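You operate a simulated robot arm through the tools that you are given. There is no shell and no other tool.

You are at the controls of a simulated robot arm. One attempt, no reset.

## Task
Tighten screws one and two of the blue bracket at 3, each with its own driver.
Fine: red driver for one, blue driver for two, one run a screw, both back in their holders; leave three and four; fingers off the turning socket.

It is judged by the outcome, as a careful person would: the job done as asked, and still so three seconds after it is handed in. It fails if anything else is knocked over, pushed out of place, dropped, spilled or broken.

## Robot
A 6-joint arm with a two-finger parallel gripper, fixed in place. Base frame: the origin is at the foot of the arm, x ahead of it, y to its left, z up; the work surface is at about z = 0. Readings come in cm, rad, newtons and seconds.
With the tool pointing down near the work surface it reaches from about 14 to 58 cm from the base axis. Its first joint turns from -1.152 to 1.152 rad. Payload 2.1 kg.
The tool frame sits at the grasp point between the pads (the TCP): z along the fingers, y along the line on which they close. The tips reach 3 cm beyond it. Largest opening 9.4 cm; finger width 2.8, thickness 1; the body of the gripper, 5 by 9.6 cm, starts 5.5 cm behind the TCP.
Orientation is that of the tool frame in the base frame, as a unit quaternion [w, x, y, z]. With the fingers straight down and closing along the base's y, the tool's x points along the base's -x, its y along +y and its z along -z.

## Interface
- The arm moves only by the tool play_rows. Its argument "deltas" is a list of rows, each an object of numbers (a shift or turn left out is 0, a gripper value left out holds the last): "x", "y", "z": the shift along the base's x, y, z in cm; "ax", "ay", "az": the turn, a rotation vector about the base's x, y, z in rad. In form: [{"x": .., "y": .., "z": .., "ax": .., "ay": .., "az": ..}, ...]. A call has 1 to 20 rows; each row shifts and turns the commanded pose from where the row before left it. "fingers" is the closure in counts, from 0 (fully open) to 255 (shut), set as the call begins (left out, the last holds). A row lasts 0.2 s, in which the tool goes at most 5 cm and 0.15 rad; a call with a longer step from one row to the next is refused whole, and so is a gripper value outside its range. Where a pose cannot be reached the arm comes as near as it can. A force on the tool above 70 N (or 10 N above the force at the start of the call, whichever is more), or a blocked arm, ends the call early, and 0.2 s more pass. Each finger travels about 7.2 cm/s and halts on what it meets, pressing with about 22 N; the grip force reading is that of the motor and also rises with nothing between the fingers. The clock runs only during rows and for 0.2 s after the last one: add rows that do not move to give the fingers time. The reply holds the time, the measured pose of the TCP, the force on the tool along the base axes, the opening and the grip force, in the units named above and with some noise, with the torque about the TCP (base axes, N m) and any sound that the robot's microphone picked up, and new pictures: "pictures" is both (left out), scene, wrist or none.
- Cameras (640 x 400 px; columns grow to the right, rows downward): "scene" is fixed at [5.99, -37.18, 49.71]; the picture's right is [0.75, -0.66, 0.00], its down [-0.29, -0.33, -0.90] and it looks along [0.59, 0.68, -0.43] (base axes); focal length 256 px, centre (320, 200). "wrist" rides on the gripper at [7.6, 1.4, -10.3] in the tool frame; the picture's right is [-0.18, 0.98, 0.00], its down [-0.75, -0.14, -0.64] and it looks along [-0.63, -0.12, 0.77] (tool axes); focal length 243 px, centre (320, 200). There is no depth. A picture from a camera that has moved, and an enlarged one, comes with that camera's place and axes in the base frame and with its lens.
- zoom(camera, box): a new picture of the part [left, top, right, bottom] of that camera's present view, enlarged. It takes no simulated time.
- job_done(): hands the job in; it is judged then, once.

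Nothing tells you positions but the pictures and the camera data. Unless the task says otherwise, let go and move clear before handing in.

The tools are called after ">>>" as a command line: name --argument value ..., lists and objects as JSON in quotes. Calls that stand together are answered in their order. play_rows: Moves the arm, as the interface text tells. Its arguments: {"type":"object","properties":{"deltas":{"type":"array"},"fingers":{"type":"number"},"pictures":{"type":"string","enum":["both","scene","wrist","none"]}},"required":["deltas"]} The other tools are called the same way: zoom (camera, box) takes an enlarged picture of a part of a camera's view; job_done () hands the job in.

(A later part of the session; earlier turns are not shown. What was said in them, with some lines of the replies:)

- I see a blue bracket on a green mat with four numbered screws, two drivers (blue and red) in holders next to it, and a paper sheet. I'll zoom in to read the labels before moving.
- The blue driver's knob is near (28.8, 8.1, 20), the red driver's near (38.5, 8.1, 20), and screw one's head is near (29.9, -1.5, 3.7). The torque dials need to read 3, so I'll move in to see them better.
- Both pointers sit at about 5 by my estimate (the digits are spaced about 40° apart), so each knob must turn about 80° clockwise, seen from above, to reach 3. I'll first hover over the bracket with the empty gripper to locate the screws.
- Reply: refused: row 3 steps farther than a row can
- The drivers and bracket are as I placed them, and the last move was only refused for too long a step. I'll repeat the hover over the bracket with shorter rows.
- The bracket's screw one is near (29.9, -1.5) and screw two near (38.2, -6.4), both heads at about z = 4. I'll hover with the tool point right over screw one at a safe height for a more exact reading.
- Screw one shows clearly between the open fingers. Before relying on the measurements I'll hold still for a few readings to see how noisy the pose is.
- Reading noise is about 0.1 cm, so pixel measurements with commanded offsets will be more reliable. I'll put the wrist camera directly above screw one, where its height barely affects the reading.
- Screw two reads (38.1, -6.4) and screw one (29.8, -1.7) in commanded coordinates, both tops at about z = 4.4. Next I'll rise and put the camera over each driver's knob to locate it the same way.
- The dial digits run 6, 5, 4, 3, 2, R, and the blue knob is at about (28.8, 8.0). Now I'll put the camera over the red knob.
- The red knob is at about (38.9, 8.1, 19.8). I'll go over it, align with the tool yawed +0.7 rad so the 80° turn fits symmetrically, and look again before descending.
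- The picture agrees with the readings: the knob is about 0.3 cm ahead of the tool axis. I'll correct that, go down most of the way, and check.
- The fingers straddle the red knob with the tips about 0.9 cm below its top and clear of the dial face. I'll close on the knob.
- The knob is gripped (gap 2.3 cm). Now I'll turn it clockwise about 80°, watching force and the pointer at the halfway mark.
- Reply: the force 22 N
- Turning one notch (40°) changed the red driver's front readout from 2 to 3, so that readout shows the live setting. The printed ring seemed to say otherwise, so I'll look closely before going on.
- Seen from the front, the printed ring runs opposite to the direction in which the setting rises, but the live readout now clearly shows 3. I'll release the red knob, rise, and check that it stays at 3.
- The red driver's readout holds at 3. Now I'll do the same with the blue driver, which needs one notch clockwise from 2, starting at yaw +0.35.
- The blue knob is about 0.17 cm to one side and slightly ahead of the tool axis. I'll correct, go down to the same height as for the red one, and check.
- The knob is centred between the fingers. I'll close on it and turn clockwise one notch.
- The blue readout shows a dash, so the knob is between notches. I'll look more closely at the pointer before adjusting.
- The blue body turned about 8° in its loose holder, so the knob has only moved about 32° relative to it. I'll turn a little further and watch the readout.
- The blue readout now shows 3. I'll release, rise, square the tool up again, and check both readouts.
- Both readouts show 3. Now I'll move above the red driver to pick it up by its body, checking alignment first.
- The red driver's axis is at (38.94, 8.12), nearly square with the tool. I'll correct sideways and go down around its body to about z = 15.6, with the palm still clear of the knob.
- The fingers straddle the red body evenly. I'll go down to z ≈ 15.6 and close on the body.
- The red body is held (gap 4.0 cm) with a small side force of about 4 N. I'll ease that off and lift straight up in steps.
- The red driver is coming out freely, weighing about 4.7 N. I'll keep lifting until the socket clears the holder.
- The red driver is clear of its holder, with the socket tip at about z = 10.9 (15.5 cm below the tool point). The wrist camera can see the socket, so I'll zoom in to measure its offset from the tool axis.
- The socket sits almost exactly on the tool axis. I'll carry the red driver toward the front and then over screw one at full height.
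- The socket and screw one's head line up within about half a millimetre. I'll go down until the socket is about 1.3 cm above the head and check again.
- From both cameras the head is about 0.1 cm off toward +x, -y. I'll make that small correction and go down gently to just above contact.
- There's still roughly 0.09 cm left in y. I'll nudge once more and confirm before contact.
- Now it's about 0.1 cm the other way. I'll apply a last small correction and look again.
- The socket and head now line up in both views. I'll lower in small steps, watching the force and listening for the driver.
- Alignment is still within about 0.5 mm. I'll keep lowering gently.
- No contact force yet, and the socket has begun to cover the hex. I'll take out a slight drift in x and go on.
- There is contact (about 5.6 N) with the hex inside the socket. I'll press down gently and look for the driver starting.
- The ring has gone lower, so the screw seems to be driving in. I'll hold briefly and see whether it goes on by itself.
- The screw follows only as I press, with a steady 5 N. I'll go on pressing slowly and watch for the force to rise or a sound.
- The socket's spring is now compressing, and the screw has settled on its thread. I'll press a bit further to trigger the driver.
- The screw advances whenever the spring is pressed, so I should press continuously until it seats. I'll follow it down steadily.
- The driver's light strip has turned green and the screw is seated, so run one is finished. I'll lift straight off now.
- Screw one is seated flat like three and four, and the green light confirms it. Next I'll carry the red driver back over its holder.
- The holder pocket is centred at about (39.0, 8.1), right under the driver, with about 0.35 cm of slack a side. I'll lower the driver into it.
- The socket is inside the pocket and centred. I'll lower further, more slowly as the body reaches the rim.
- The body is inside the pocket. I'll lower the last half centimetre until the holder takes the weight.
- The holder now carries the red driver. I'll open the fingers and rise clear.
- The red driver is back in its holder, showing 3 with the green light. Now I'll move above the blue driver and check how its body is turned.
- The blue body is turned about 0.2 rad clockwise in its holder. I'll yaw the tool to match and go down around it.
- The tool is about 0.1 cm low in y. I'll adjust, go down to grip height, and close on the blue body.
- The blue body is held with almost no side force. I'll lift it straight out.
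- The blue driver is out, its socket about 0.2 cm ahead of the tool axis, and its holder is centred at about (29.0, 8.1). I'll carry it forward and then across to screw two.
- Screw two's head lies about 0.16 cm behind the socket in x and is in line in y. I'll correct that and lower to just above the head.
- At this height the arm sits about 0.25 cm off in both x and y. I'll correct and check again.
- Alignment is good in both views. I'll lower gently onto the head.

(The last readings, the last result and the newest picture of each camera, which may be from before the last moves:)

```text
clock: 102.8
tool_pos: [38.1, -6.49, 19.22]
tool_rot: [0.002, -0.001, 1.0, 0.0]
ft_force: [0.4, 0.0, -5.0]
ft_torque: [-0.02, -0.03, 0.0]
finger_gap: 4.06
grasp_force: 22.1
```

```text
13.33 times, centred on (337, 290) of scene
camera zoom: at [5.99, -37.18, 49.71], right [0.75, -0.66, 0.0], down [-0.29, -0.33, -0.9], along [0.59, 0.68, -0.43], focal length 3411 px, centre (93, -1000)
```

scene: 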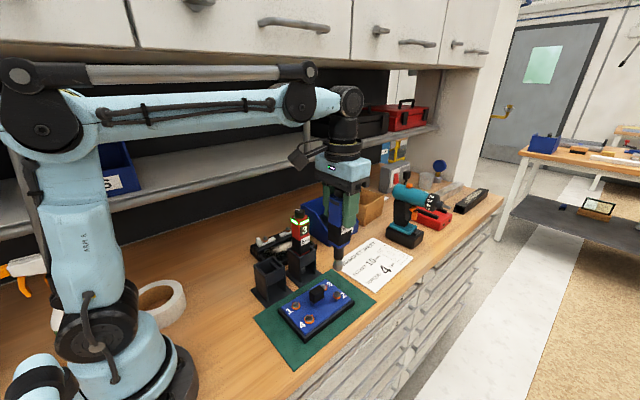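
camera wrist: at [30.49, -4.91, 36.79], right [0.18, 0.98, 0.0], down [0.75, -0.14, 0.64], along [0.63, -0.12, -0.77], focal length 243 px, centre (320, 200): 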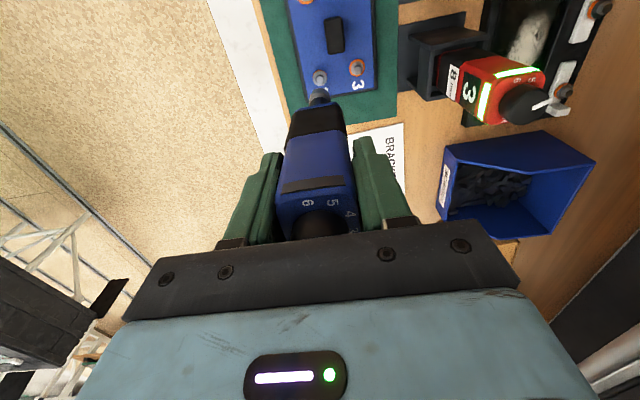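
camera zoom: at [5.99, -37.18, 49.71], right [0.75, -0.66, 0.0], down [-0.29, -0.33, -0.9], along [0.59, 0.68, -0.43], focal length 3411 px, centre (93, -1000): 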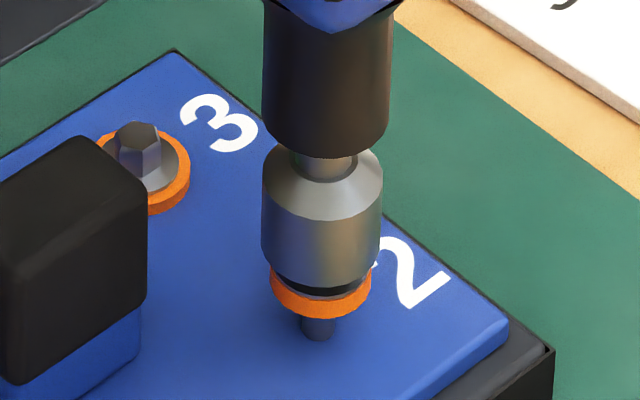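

The socket is centred on the head again. I'll go on down until contact.

>>> play_rows --deltas '[{"z": -0.1}, {"z": -0.1}, {}]' --pictures "none"

>>> zoom --camera "scene" --box '[322, 275, 352, 305]'

```text
clock: 103.6
tool_pos: [38.15, -6.49, 19.07]
tool_rot: [0.001, -0.001, 1.0, 0.001]
ft_force: [0.4, -0.6, -4.4]
ft_torque: [0.01, 0.02, -0.02]
finger_gap: 4.05
grasp_force: 22.0
```

```text
13.33 times, centred on (337, 290) of scene
camera zoom: at [5.99, -37.18, 49.71], right [0.75, -0.66, 0.0], down [-0.29, -0.33, -0.9], along [0.59, 0.68, -0.43], focal length 3411 px, centre (93, -1000)
```

zoom: 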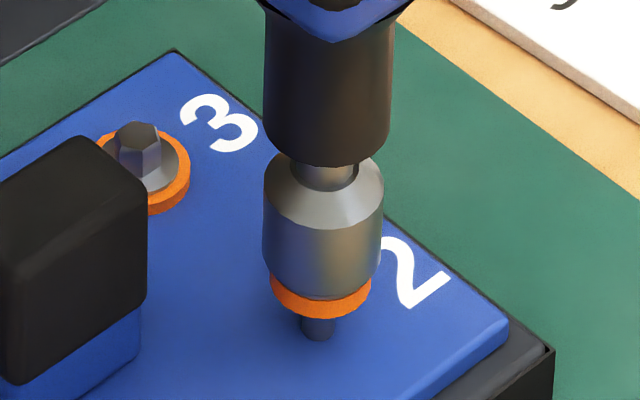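

The socket is just touching the flange. Now I'll press down steadily in one continuous motion to follow the screw in.

>>> play_rows --deltas '[{"z": -0.08}, {"z": -0.08}, {"z": -0.08}, {"z": -0.08}, {"z": -0.08}, {"z": -0.08}, {"z": -0.08}, {"z": -0.08}, {"z": -0.08}]' --pictures "scene"

>>> zoom --camera "scene" --box '[300, 190, 360, 310]'

>>> zoom --camera "scene" --box '[322, 275, 352, 305]'

```text
clock: 105.6
tool_pos: [38.12, -6.45, 18.32]
tool_rot: [0.001, -0.001, 1.0, 0.001]
ft_force: [1.2, 1.7, 0.8]
ft_torque: [0.26, 0.01, -0.01]
finger_gap: 4.04
grasp_force: 21.5
```

scene: 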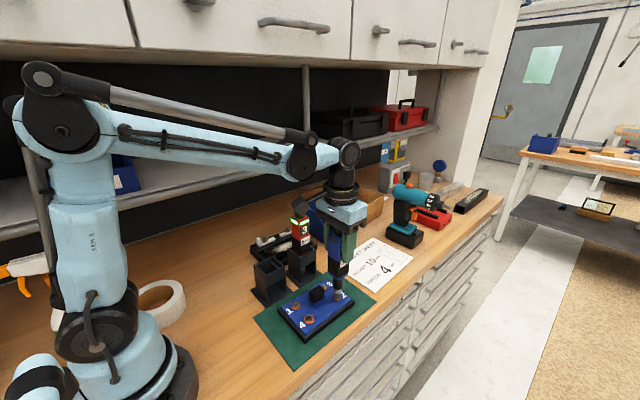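

```text
3.33 times, centred on (330, 250) of scene
camera zoom: at [5.99, -37.18, 49.71], right [0.75, -0.66, 0.0], down [-0.29, -0.33, -0.9], along [0.59, 0.68, -0.43], focal length 853 px, centre (287, 33)
```

zoom: 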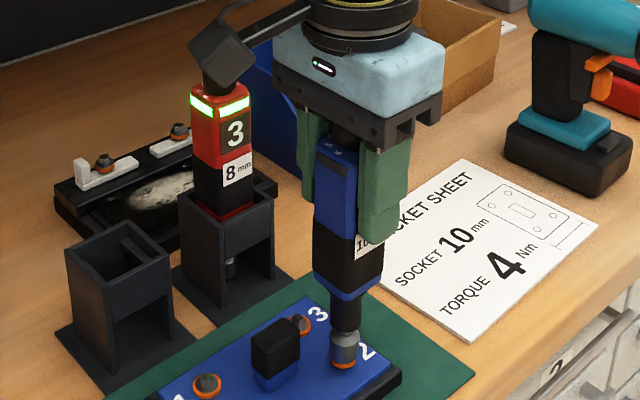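

```text
13.33 times, centred on (337, 290) of scene
camera zoom: at [5.99, -37.18, 49.71], right [0.75, -0.66, 0.0], down [-0.29, -0.33, -0.9], along [0.59, 0.68, -0.43], focal length 3411 px, centre (93, -1000)
```

zoom: 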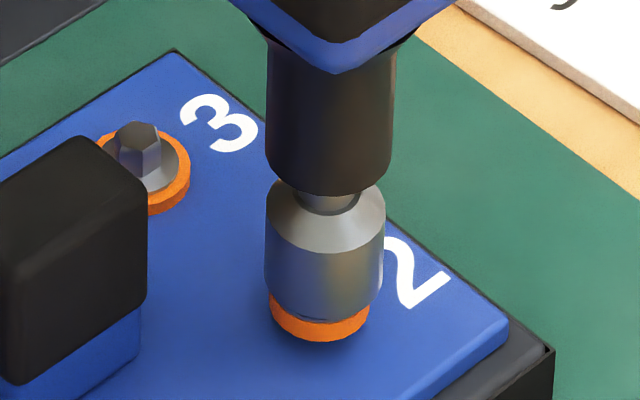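

The screw is going in smoothly. I'll keep pressing.

>>> play_rows --deltas '[{"z": -0.08}, {"z": -0.08}, {"z": -0.08}]' --pictures "none"

>>> zoom --camera "scene" --box '[300, 190, 360, 310]'

>>> zoom --camera "scene" --box '[322, 275, 352, 305]'

```text
clock: 106.4
tool_pos: [38.18, -6.49, 18.08]
tool_rot: [0.001, 0.0, 1.0, -0.001]
ft_force: [1.7, -1.3, 0.2]
ft_torque: [-0.14, -0.28, -0.01]
finger_gap: 4.06
grasp_force: 21.7
```

```text
3.33 times, centred on (330, 250) of scene
camera zoom: at [5.99, -37.18, 49.71], right [0.75, -0.66, 0.0], down [-0.29, -0.33, -0.9], along [0.59, 0.68, -0.43], focal length 853 px, centre (287, 33)
```

zoom: 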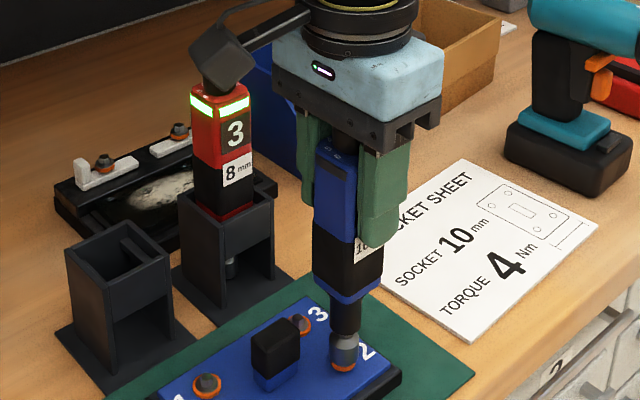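

```text
13.33 times, centred on (337, 290) of scene
camera zoom: at [5.99, -37.18, 49.71], right [0.75, -0.66, 0.0], down [-0.29, -0.33, -0.9], along [0.59, 0.68, -0.43], focal length 3411 px, centre (93, -1000)
```

zoom: 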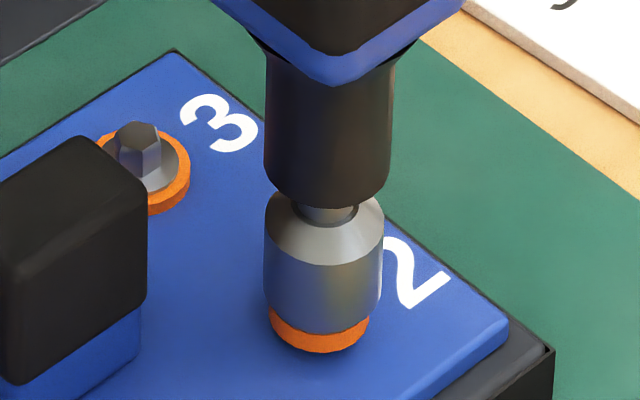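

>>> play_rows --deltas '[{"z": -0.08}, {"z": -0.08}, {"z": -0.08}]' --pictures "none"

>>> zoom --camera "scene" --box '[300, 190, 360, 310]'

>>> zoom --camera "scene" --box '[322, 275, 352, 305]'

```text
clock: 107.2
tool_pos: [38.15, -6.42, 17.8]
tool_rot: [0.001, -0.001, 1.0, 0.0]
ft_force: [0.0, -1.9, -0.1]
ft_torque: [-0.23, -0.11, -0.02]
finger_gap: 4.04
grasp_force: 22.2
```

```text
3.33 times, centred on (330, 250) of scene
camera zoom: at [5.99, -37.18, 49.71], right [0.75, -0.66, 0.0], down [-0.29, -0.33, -0.9], along [0.59, 0.68, -0.43], focal length 853 px, centre (287, 33)
```

zoom: 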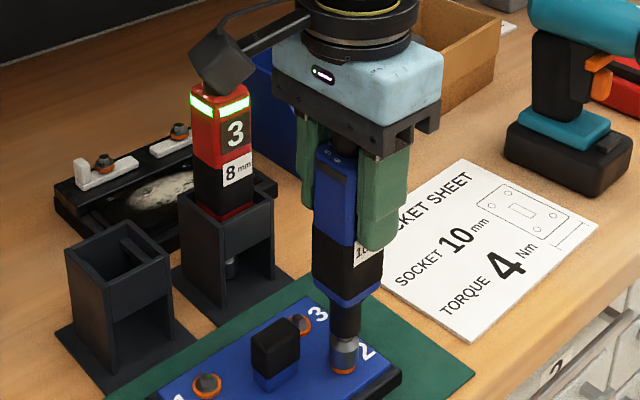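

```text
13.33 times, centred on (337, 290) of scene
camera zoom: at [5.99, -37.18, 49.71], right [0.75, -0.66, 0.0], down [-0.29, -0.33, -0.9], along [0.59, 0.68, -0.43], focal length 3411 px, centre (93, -1000)
```

zoom: 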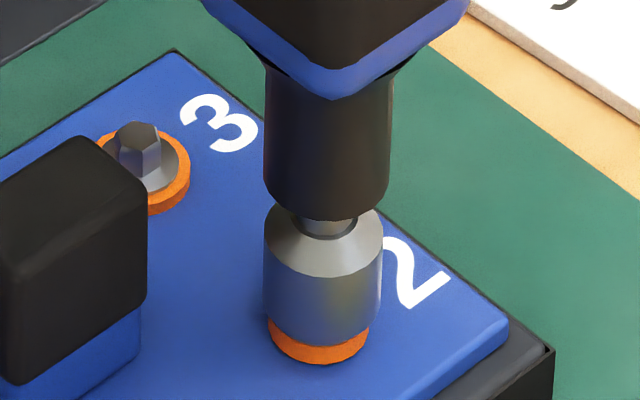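

>>> play_rows --deltas '[{"z": -0.08}, {"z": -0.08}]' --pictures "none"

>>> zoom --camera "scene" --box '[300, 190, 360, 310]'

>>> zoom --camera "scene" --box '[322, 275, 352, 305]'

```text
clock: 107.8
tool_pos: [38.06, -6.46, 17.73]
tool_rot: [0.001, -0.001, 1.0, 0.001]
ft_force: [0.4, -1.3, 2.1]
ft_torque: [-0.1, 0.05, -0.01]
finger_gap: 4.02
grasp_force: 21.7
```

```text
3.33 times, centred on (330, 250) of scene
camera zoom: at [5.99, -37.18, 49.71], right [0.75, -0.66, 0.0], down [-0.29, -0.33, -0.9], along [0.59, 0.68, -0.43], focal length 853 px, centre (287, 33)
```

zoom: 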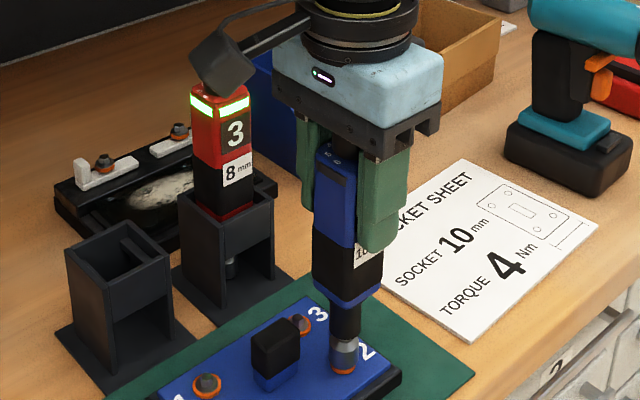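

```text
13.33 times, centred on (337, 290) of scene
camera zoom: at [5.99, -37.18, 49.71], right [0.75, -0.66, 0.0], down [-0.29, -0.33, -0.9], along [0.59, 0.68, -0.43], focal length 3411 px, centre (93, -1000)
```

zoom: 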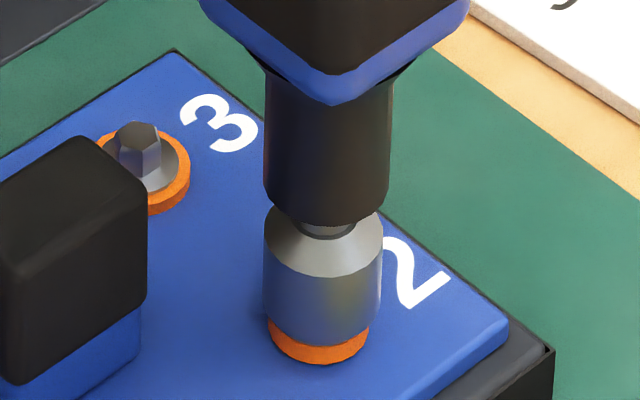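

>>> play_rows --deltas '[{"z": -0.08}, {"z": -0.06}]' --pictures "none"

>>> zoom --camera "scene" --box '[300, 190, 360, 310]'

>>> zoom --camera "scene" --box '[322, 275, 352, 305]'

```text
clock: 108.4
tool_pos: [38.1, -6.29, 17.52]
tool_rot: [0.0, -0.001, 1.0, 0.0]
ft_force: [-0.6, -1.4, 1.4]
ft_torque: [-0.24, 0.18, -0.01]
finger_gap: 4.03
grasp_force: 22.3
```

```text
3.33 times, centred on (330, 250) of scene
camera zoom: at [5.99, -37.18, 49.71], right [0.75, -0.66, 0.0], down [-0.29, -0.33, -0.9], along [0.59, 0.68, -0.43], focal length 853 px, centre (287, 33)
```

zoom: 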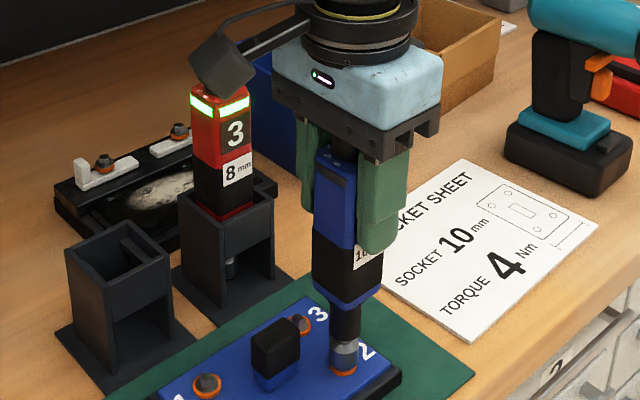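

```text
13.33 times, centred on (337, 290) of scene
camera zoom: at [5.99, -37.18, 49.71], right [0.75, -0.66, 0.0], down [-0.29, -0.33, -0.9], along [0.59, 0.68, -0.43], focal length 3411 px, centre (93, -1000)
```

zoom: 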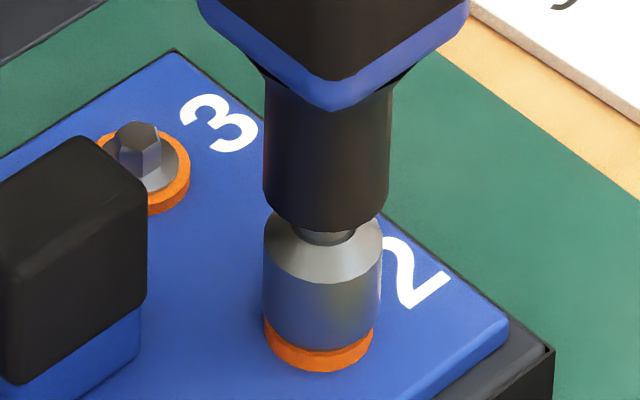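

The washer is starting to spread, so the screw is close to its set torque. A little more.

>>> play_rows --deltas '[{"z": -0.06}, {}]' --pictures "none"

>>> zoom --camera "scene" --box '[300, 190, 360, 310]'

>>> zoom --camera "scene" --box '[322, 275, 352, 305]'

```text
clock: 109.0
tool_pos: [38.19, -6.36, 17.57]
tool_rot: [0.001, -0.001, 1.0, 0.0]
ft_force: [-2.7, -1.1, 0.7]
ft_torque: [-0.16, 0.29, -0.01]
finger_gap: 4.03
grasp_force: 21.8
```

```text
3.33 times, centred on (330, 250) of scene
camera zoom: at [5.99, -37.18, 49.71], right [0.75, -0.66, 0.0], down [-0.29, -0.33, -0.9], along [0.59, 0.68, -0.43], focal length 853 px, centre (287, 33)
```

zoom: 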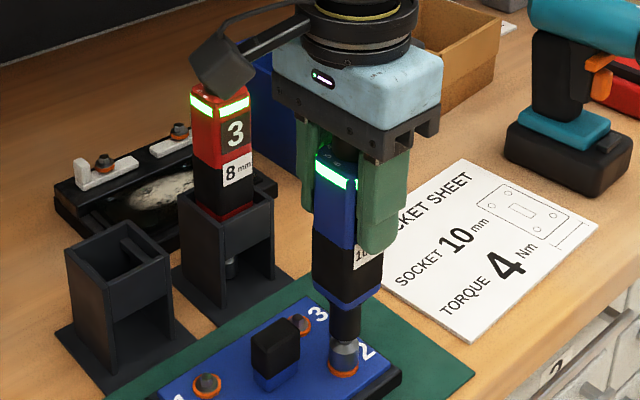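

```text
13.33 times, centred on (337, 290) of scene
camera zoom: at [5.99, -37.18, 49.71], right [0.75, -0.66, 0.0], down [-0.29, -0.33, -0.9], along [0.59, 0.68, -0.43], focal length 3411 px, centre (93, -1000)
```

zoom: 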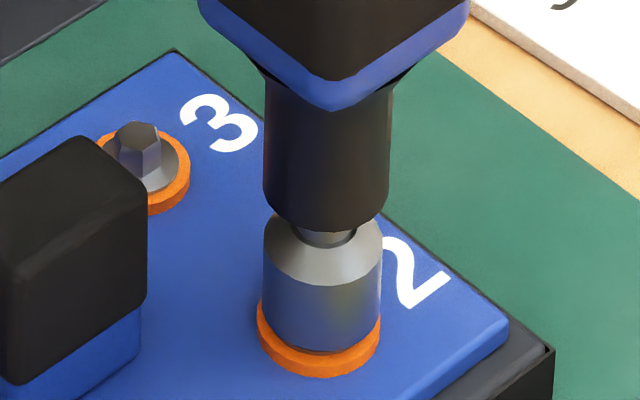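

The blue driver's light is green and the washer on screw two is fully pressed flat. I'll lift straight off and check both screws.

>>> play_rows --deltas '[{"z": 0.5}, {"z": 1.0}, {"z": 1.5}, {"z": 2.0}, {"z": 2.0}, {"z": 2.0}, {"z": 0.2}, {}, {}]' --pictures "both"

>>> zoom --camera "scene" --box '[265, 260, 365, 340]'

>>> zoom --camera "wrist" --box '[260, 0, 400, 110]'

```text
clock: 111.0
tool_pos: [38.09, -6.47, 26.61]
tool_rot: [0.001, -0.001, 1.0, 0.0]
ft_force: [-0.4, -0.7, -4.2]
ft_torque: [0.03, 0.02, 0.01]
finger_gap: 4.05
grasp_force: 21.9
camera wrist: at [30.53, -4.99, 36.75], right [0.18, 0.98, 0.0], down [0.75, -0.14, 0.64], along [0.63, -0.12, -0.77], focal length 243 px, centre (320, 200)
```

scene: 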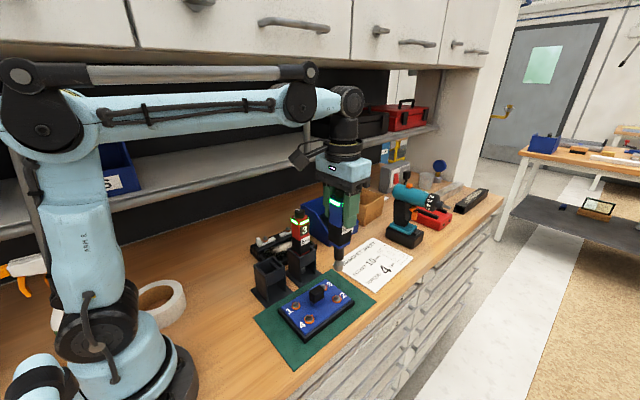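
wrist: 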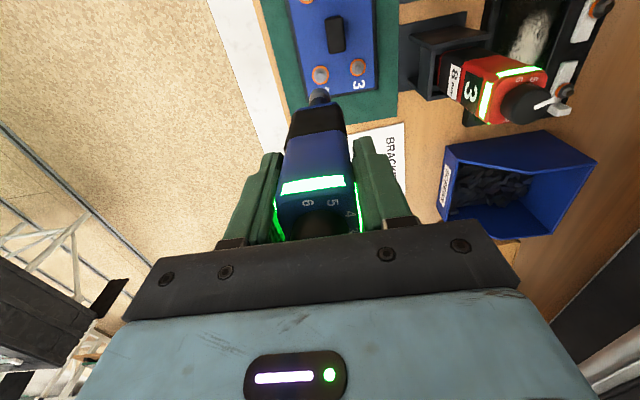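

```text
5.00 times, centred on (315, 300) of scene
camera zoom: at [5.99, -37.18, 49.71], right [0.75, -0.66, 0.0], down [-0.29, -0.33, -0.9], along [0.59, 0.68, -0.43], focal length 1279 px, centre (345, -300)
```

zoom: 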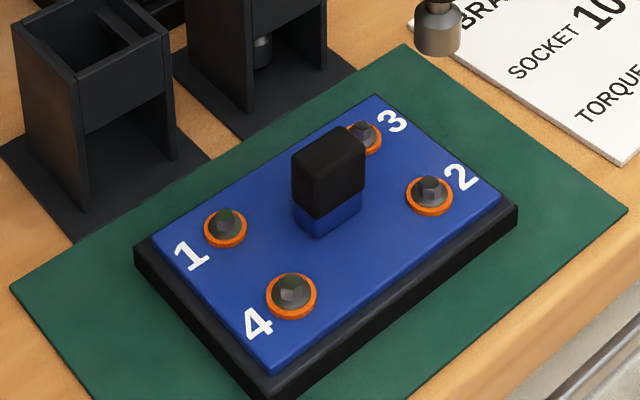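

```text
3.64 times, centred on (330, 55) of wrist
camera zoom: at [30.53, -4.99, 36.75], right [0.18, 0.98, 0.0], down [0.75, -0.14, 0.64], along [0.63, -0.12, -0.77], focal length 882 px, centre (284, 727)
```

zoom: 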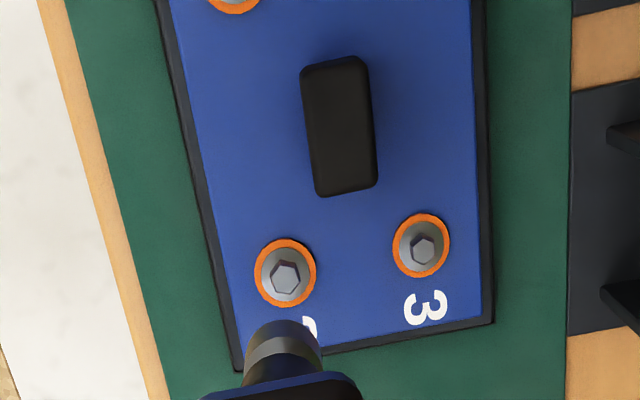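

All four screws now sit flat, with three and four untouched. I'll carry the blue driver back over its holder.

>>> play_rows --deltas '[{"x": -2.3}, {"x": -2.4}, {"x": -2.4}, {"x": -2.2}, {"y": 2.4}, {"y": 2.4}, {"y": 2.4}, {"y": 2.4}, {"y": 2.4}, {"y": 2.33}, {}, {}, {}]' --pictures "both"

>>> play_rows --deltas '[{}]' --pictures "none"

>>> zoom --camera "wrist" --box '[270, 30, 370, 120]'

>>> zoom --camera "scene" --box '[225, 215, 315, 305]'

```text
clock: 113.8
tool_pos: [28.99, 8.19, 26.45]
tool_rot: [0.001, -0.002, 1.0, 0.0]
ft_force: [0.4, 0.9, -5.2]
ft_torque: [-0.01, -0.01, 0.01]
finger_gap: 4.03
grasp_force: 22.1
camera wrist: at [21.34, 9.64, 36.72], right [0.18, 0.98, 0.0], down [0.75, -0.14, 0.64], along [0.63, -0.12, -0.77], focal length 243 px, centre (320, 200)
```

scene: 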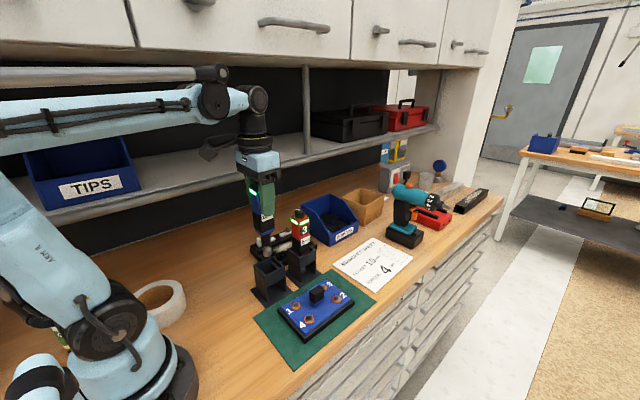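
wrist: 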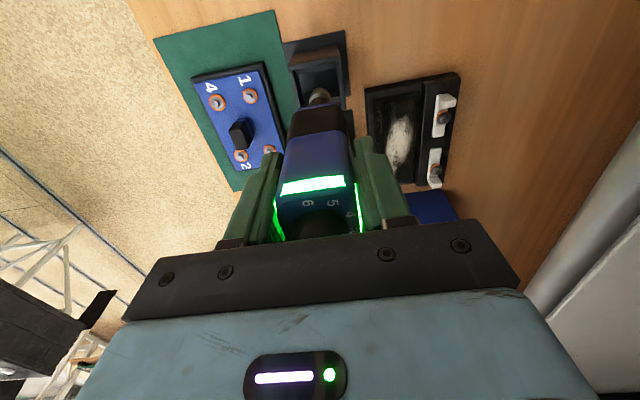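

```text
clock: 114.2
tool_pos: [29.01, 8.17, 26.43]
tool_rot: [0.0, -0.001, 1.0, 0.0]
ft_force: [-0.5, 0.3, -4.8]
ft_torque: [0.01, 0.01, 0.0]
finger_gap: 4.04
grasp_force: 22.0
```

```text
4.44 times, centred on (320, 75) of wrist
camera zoom: at [21.34, 9.63, 36.72], right [0.18, 0.98, 0.0], down [0.75, -0.14, 0.64], along [0.63, -0.12, -0.77], focal length 1078 px, centre (320, 756)
```

zoom: 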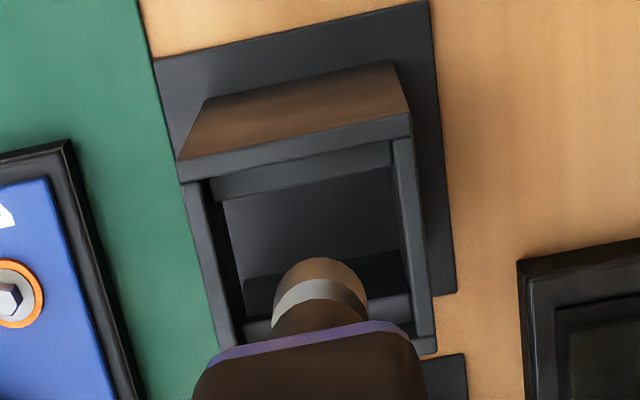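

```text
4.44 times, centred on (270, 260) of scene
camera zoom: at [5.99, -37.18, 49.71], right [0.75, -0.66, 0.0], down [-0.29, -0.33, -0.9], along [0.59, 0.68, -0.43], focal length 1137 px, centre (542, -67)
```

zoom: 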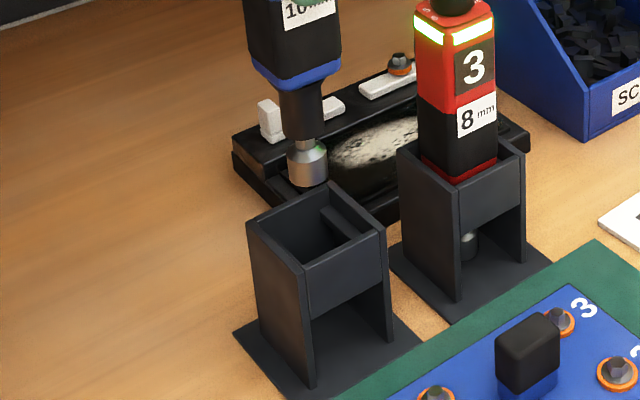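

The holder is right under the driver, within about 0.1 cm. I'll make that correction and lower in stages.

>>> play_rows --deltas '[{"x": -0.1, "y": -0.06, "z": -1.0}, {"z": -1.0}, {"z": -1.0}, {"z": -1.0}, {"z": -0.4}, {}, {}]' --pictures "none"

>>> zoom --camera "wrist" --box '[270, 30, 370, 120]'

>>> zoom --camera "scene" --box '[225, 215, 315, 305]'

```text
clock: 115.8
tool_pos: [28.67, 7.91, 22.11]
tool_rot: [0.002, -0.001, 1.0, 0.0]
ft_force: [-0.3, -0.2, -4.7]
ft_torque: [-0.01, 0.03, -0.01]
finger_gap: 4.05
grasp_force: 21.9
```

```text
4.44 times, centred on (320, 75) of wrist
camera zoom: at [21.15, 9.37, 32.34], right [0.18, 0.98, 0.0], down [0.75, -0.14, 0.64], along [0.63, -0.12, -0.77], focal length 1078 px, centre (320, 756)
```

zoom: 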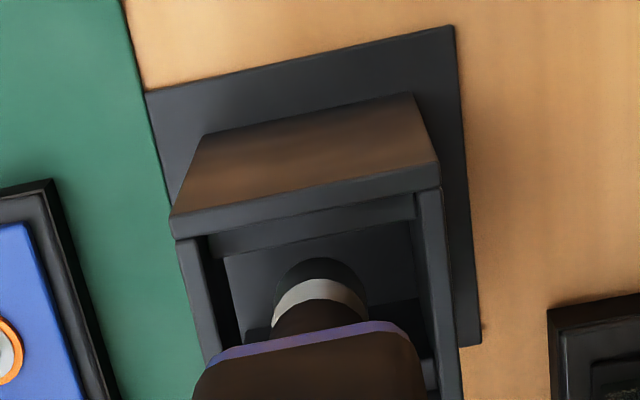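

```text
4.44 times, centred on (270, 260) of scene
camera zoom: at [5.99, -37.18, 49.71], right [0.75, -0.66, 0.0], down [-0.29, -0.33, -0.9], along [0.59, 0.68, -0.43], focal length 1137 px, centre (542, -67)
```

zoom: 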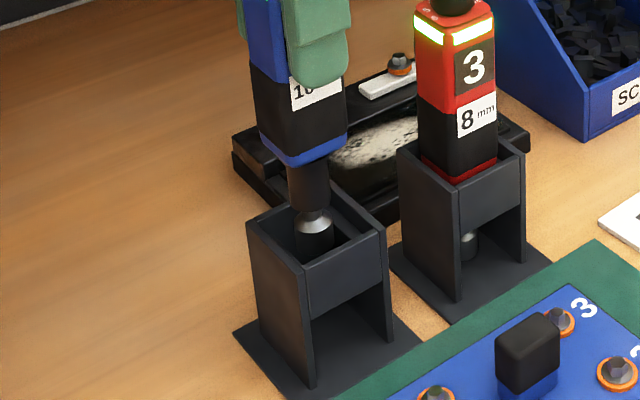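

The arm drifted about 0.2 cm toward -y while lowering. I'll correct that before the body reaches the rim.

>>> play_rows --deltas '[{"x": 0.05, "y": 0.16}, {"z": -0.8}, {"z": -0.8}, {"z": -0.8}, {"z": -0.8}, {"z": -0.4}, {}, {}, {}]' --pictures "none"

>>> zoom --camera "wrist" --box '[270, 50, 370, 140]'

>>> zoom --camera "scene" --box '[225, 215, 315, 305]'

>>> play_rows --deltas '[{}]' --pictures "none"

```text
clock: 117.8
tool_pos: [28.85, 8.17, 18.59]
tool_rot: [0.002, -0.001, 1.0, 0.0]
ft_force: [0.4, 0.4, -4.6]
ft_torque: [-0.02, 0.0, 0.02]
finger_gap: 4.04
grasp_force: 21.9
```

```text
4.44 times, centred on (320, 95) of wrist
camera zoom: at [21.22, 9.54, 28.83], right [0.18, 0.98, 0.0], down [0.75, -0.14, 0.64], along [0.63, -0.12, -0.77], focal length 1078 px, centre (320, 667)
```

zoom: 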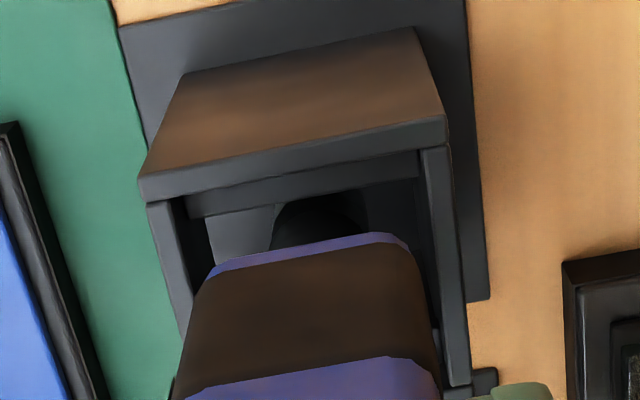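

```text
4.44 times, centred on (270, 260) of scene
camera zoom: at [5.99, -37.18, 49.71], right [0.75, -0.66, 0.0], down [-0.29, -0.33, -0.9], along [0.59, 0.68, -0.43], focal length 1137 px, centre (542, -67)
```

zoom: 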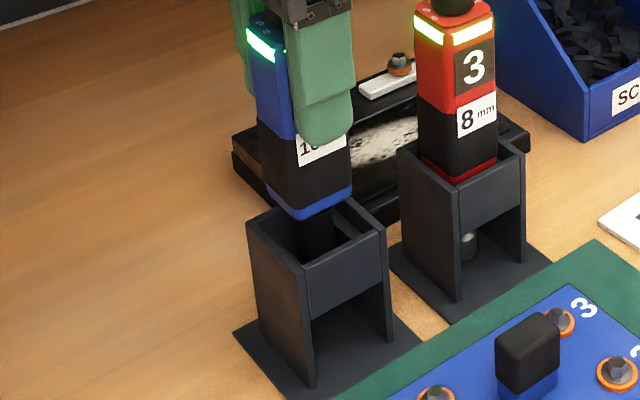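

```text
clock: 118.2
tool_pos: [28.77, 8.08, 18.62]
tool_rot: [0.001, 0.0, 1.0, 0.001]
ft_force: [1.1, -0.8, -4.0]
ft_torque: [-0.02, -0.02, -0.03]
finger_gap: 4.05
grasp_force: 22.0
```

The body is centred over the pocket. I'll lower slowly into it.

>>> play_rows --deltas '[{"z": -0.4}, {"z": -0.4}, {"z": -0.4}, {"z": -0.4}, {}, {}]' --pictures "none"

>>> zoom --camera "scene" --box '[225, 215, 315, 305]'

>>> zoom --camera "wrist" --box '[270, 50, 370, 140]'

```text
clock: 119.6
tool_pos: [28.89, 8.13, 17.06]
tool_rot: [0.001, -0.001, 1.0, 0.0]
ft_force: [0.3, -0.5, -3.2]
ft_torque: [-0.01, 0.0, 0.01]
finger_gap: 4.04
grasp_force: 22.3
```

```text
4.44 times, centred on (270, 260) of scene
camera zoom: at [5.99, -37.18, 49.71], right [0.75, -0.66, 0.0], down [-0.29, -0.33, -0.9], along [0.59, 0.68, -0.43], focal length 1137 px, centre (542, -67)
```

zoom: 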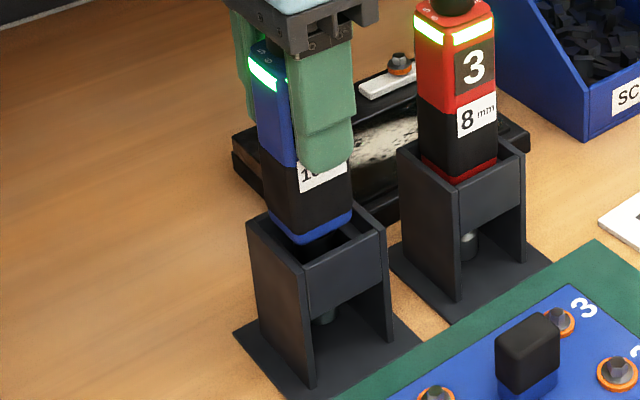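

```text
4.44 times, centred on (320, 95) of wrist
camera zoom: at [21.12, 9.54, 27.22], right [0.18, 0.98, 0.0], down [0.75, -0.14, 0.64], along [0.63, -0.12, -0.77], focal length 1078 px, centre (320, 667)
```

zoom: 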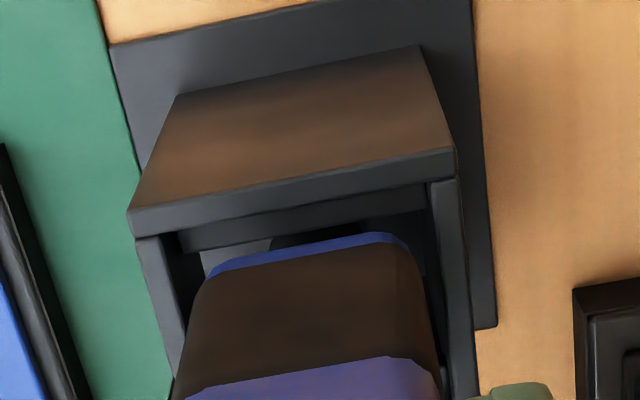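

>>> play_rows --deltas '[{"z": -0.3}, {"z": -0.3}, {"z": -0.3}, {"z": -0.2}, {}]' --pictures "none"

>>> play_rows --deltas '[{"z": -0.12}, {"z": -0.12}, {"z": -0.1}, {}]' --pictures "none"

>>> zoom --camera "scene" --box '[225, 215, 315, 305]'

```text
clock: 120.8
tool_pos: [28.78, 8.09, 15.94]
tool_rot: [-0.001, -0.001, 1.0, 0.001]
ft_force: [-0.7, 0.4, -3.5]
ft_torque: [-0.02, 0.04, 0.0]
finger_gap: 4.03
grasp_force: 22.5
```

```text
clock: 121.8
tool_pos: [28.76, 8.11, 15.61]
tool_rot: [0.001, -0.001, 1.0, 0.0]
ft_force: [0.5, 0.3, -3.6]
ft_torque: [0.0, -0.03, 0.01]
finger_gap: 4.06
grasp_force: 22.1
```

```text
4.44 times, centred on (270, 260) of scene
camera zoom: at [5.99, -37.18, 49.71], right [0.75, -0.66, 0.0], down [-0.29, -0.33, -0.9], along [0.59, 0.68, -0.43], focal length 1137 px, centre (542, -67)
```

zoom: 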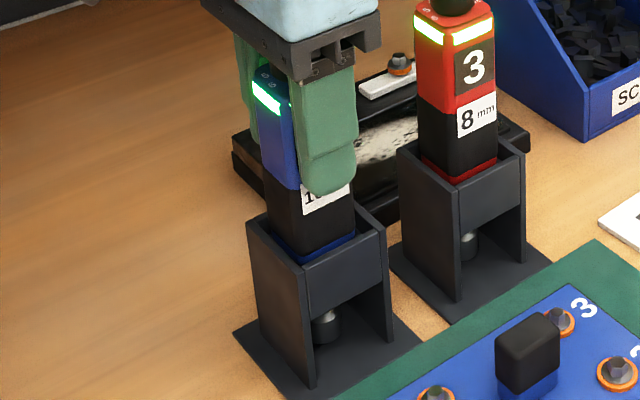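

Nearly seated. I'll lower the last millimetres until the holder takes the weight.

>>> play_rows --deltas '[{"z": -0.1}, {}]' --pictures "none"

>>> play_rows --deltas '[{"z": -0.06}, {}]' --pictures "none"

```text
clock: 122.4
tool_pos: [28.71, 8.1, 15.48]
tool_rot: [0.0, -0.001, 1.0, 0.0]
ft_force: [-1.1, 2.0, 13.9]
ft_torque: [-0.12, -0.04, -0.02]
finger_gap: 4.03
grasp_force: 22.0
```

```text
clock: 123.0
tool_pos: [28.74, 8.04, 15.55]
tool_rot: [0.001, -0.001, 1.0, 0.001]
ft_force: [1.6, 5.5, 34.4]
ft_torque: [-0.07, -0.03, 0.02]
finger_gap: 4.09
grasp_force: 21.7
```

It's seated; I've pressed slightly too far (34 N). I'll back off 0.1 cm, then open and rise.

>>> play_rows --deltas '[{"z": 0.1}, {}]' --pictures "none"

>>> play_rows --deltas '[{}, {}, {}, {}]' --fingers 100 --pictures "none"

>>> play_rows --deltas '[{"z": 1.0}, {"z": 2.0}, {"z": 2.0}, {"z": 2.0}, {"z": 2.0}, {"z": 2.0}, {}, {}]' --pictures "both"

>>> zoom --camera "scene" --box '[235, 205, 335, 295]'

```text
clock: 123.6
tool_pos: [28.7, 8.11, 15.51]
tool_rot: [0.001, 0.001, 1.0, 0.0]
ft_force: [0.4, 0.8, -3.6]
ft_torque: [0.06, -0.15, -0.01]
finger_gap: 4.04
grasp_force: 21.8
```

```text
clock: 124.6
tool_pos: [28.67, 8.05, 15.57]
tool_rot: [0.001, 0.0, 1.0, 0.0]
ft_force: [1.0, -0.4, -0.4]
ft_torque: [0.0, -0.02, 0.0]
finger_gap: 5.72
grasp_force: 0.1
```

```text
clock: 126.4
tool_pos: [28.85, 8.06, 26.64]
tool_rot: [0.0, -0.001, 1.0, 0.0]
ft_force: [0.5, 0.4, 0.0]
ft_torque: [0.01, 0.0, 0.0]
finger_gap: 5.73
grasp_force: 0.0
camera wrist: at [21.27, 9.53, 36.8], right [0.18, 0.98, 0.0], down [0.75, -0.14, 0.64], along [0.63, -0.12, -0.77], focal length 243 px, centre (320, 200)
```

scene: 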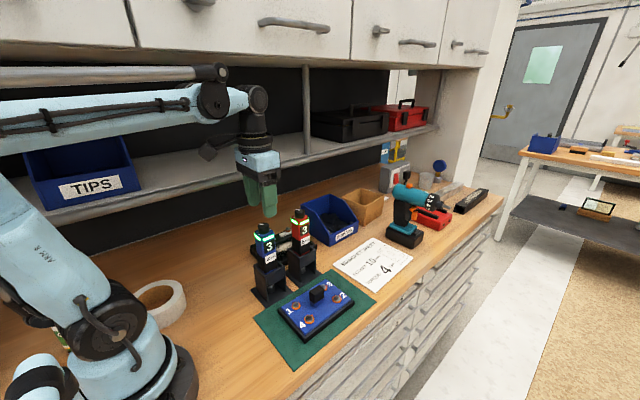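
wrist: 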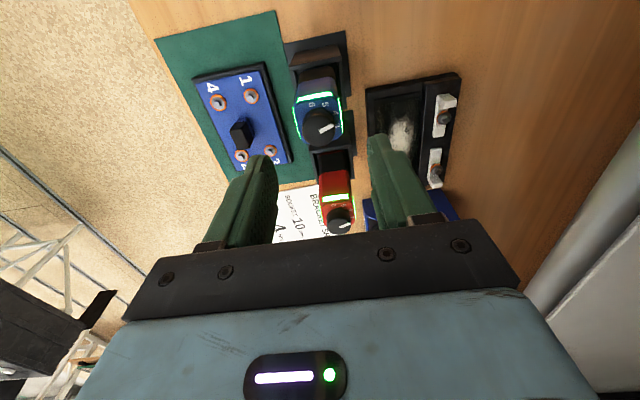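

```text
4.44 times, centred on (285, 250) of scene
camera zoom: at [5.99, -37.18, 49.71], right [0.75, -0.66, 0.0], down [-0.29, -0.33, -0.9], along [0.59, 0.68, -0.43], focal length 1137 px, centre (476, -22)
```

zoom: 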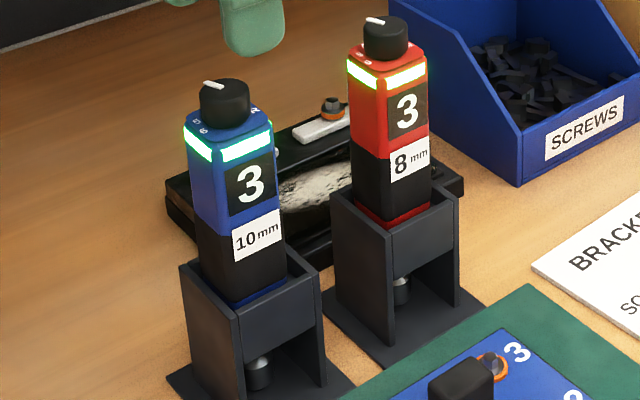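

Both drivers are in their holders, showing 3 with green lights. I'll move the arm well clear and do a last check of the whole scene.

>>> play_rows --deltas '[{"z": 3.0}, {"z": 3.0}, {"z": 3.0, "y": -1.5}, {"z": 3.0, "y": -1.5}, {"z": 3.0, "y": -1.5}, {}, {}, {}]' --fingers 0 --pictures "both"

>>> zoom --camera "scene" --box '[235, 205, 395, 345]'

>>> zoom --camera "scene" --box '[250, 215, 320, 300]'

>>> zoom --camera "wrist" --box '[200, 0, 460, 180]'

```text
clock: 128.2
tool_pos: [28.66, 3.33, 41.4]
tool_rot: [0.0, -0.001, 1.0, 0.0]
ft_force: [-0.6, 0.3, -0.3]
ft_torque: [0.02, -0.01, -0.01]
finger_gap: 9.42
grasp_force: 0.1
camera wrist: at [21.05, 4.78, 51.67], right [0.18, 0.98, 0.0], down [0.75, -0.14, 0.64], along [0.63, -0.12, -0.77], focal length 243 px, centre (320, 200)
```

scene: 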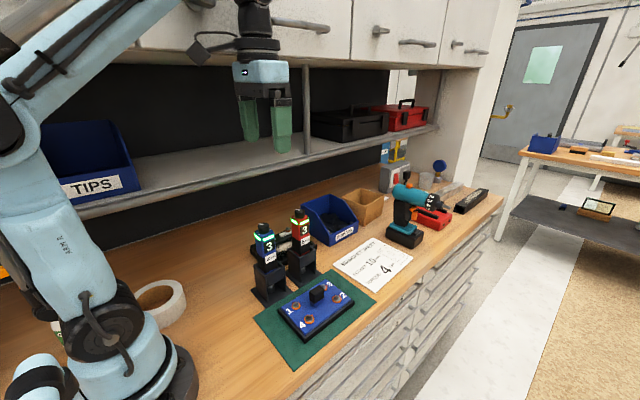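
wrist: 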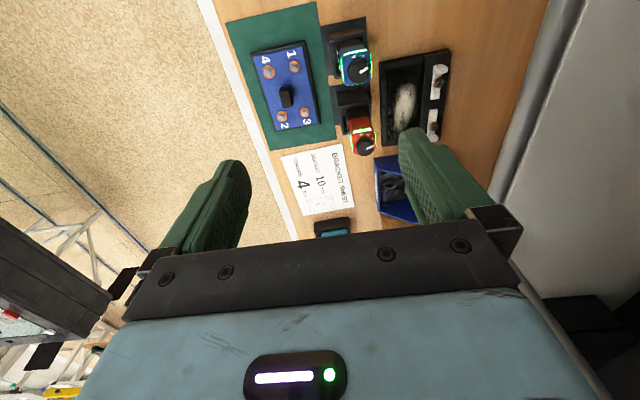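

```text
2.86 times, centred on (315, 275) of scene
camera zoom: at [5.99, -37.18, 49.71], right [0.75, -0.66, 0.0], down [-0.29, -0.33, -0.9], along [0.59, 0.68, -0.43], focal length 731 px, centre (334, -14)
```

zoom: 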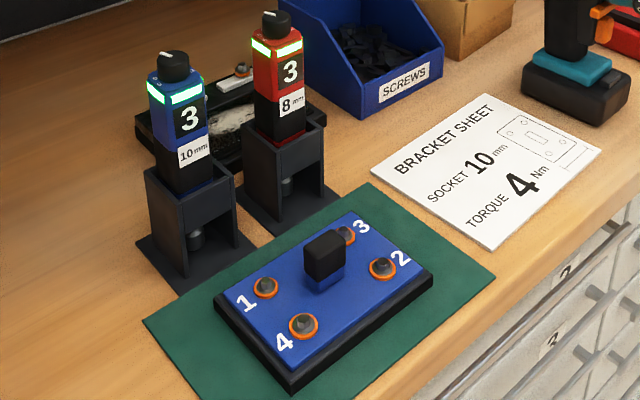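

```text
4.71 times, centred on (285, 258) of scene
camera zoom: at [5.99, -37.18, 49.71], right [0.75, -0.66, 0.0], down [-0.29, -0.33, -0.9], along [0.59, 0.68, -0.43], focal length 1204 px, centre (485, -71)
```

zoom: 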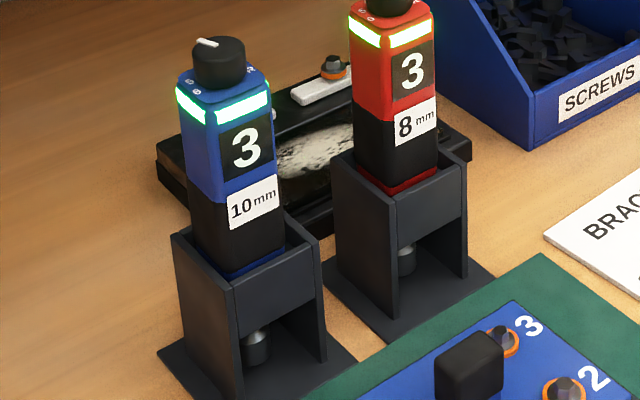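

```text
2.22 times, centred on (330, 90) of wrist
camera zoom: at [21.05, 4.78, 51.67], right [0.18, 0.98, 0.0], down [0.75, -0.14, 0.64], along [0.63, -0.12, -0.77], focal length 539 px, centre (298, 444)
```

zoom: 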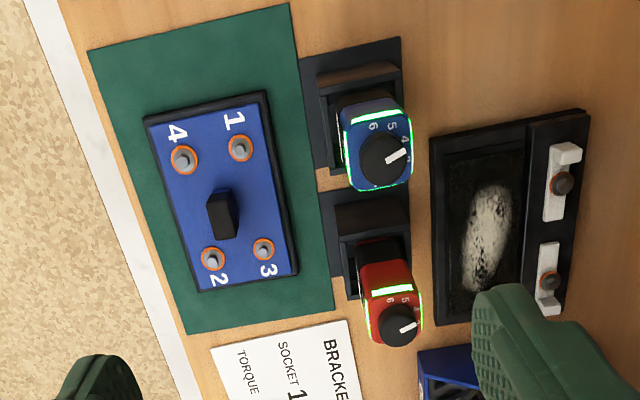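

Both screws are tightened at 3, one run each (red on one, blue on two). Both drivers are back in their holders with green lights, three and four are untouched, and nothing else has moved. The arm is clear, so I'm handing the job in.

>>> job_done

```text
The job is handed in.
```

Screws one and two of the blue bracket are tightened at 3, red driver on one and blue driver on two. Both drivers finished on a green light and are back in their holders. I've handed the job in, but no verdict has come back.

- **Setting:** both drivers started at 2 on their front readouts, so I turned each knob one notch to 3. The numbers printed around the knobs run the other way (the pointer ends at 4), so I went by the readouts. The bracket sheet says 4 Nm; I used 3 as you asked.
- **Runs:** each screw was taken from loose to the green light without lifting the driver off. On screw one I paused pressing a few times on the way down. The robot reported no motor sound, so I can't confirm from sound that each counted as a single run.
- **Rest of the bench:** I didn't touch screws three and four, and the fingers stayed off the sockets. I pressed the blue driver into its holder a little too hard (34 N), then eased off before letting go. In the last pictures nothing looks moved, and the arm is clear.
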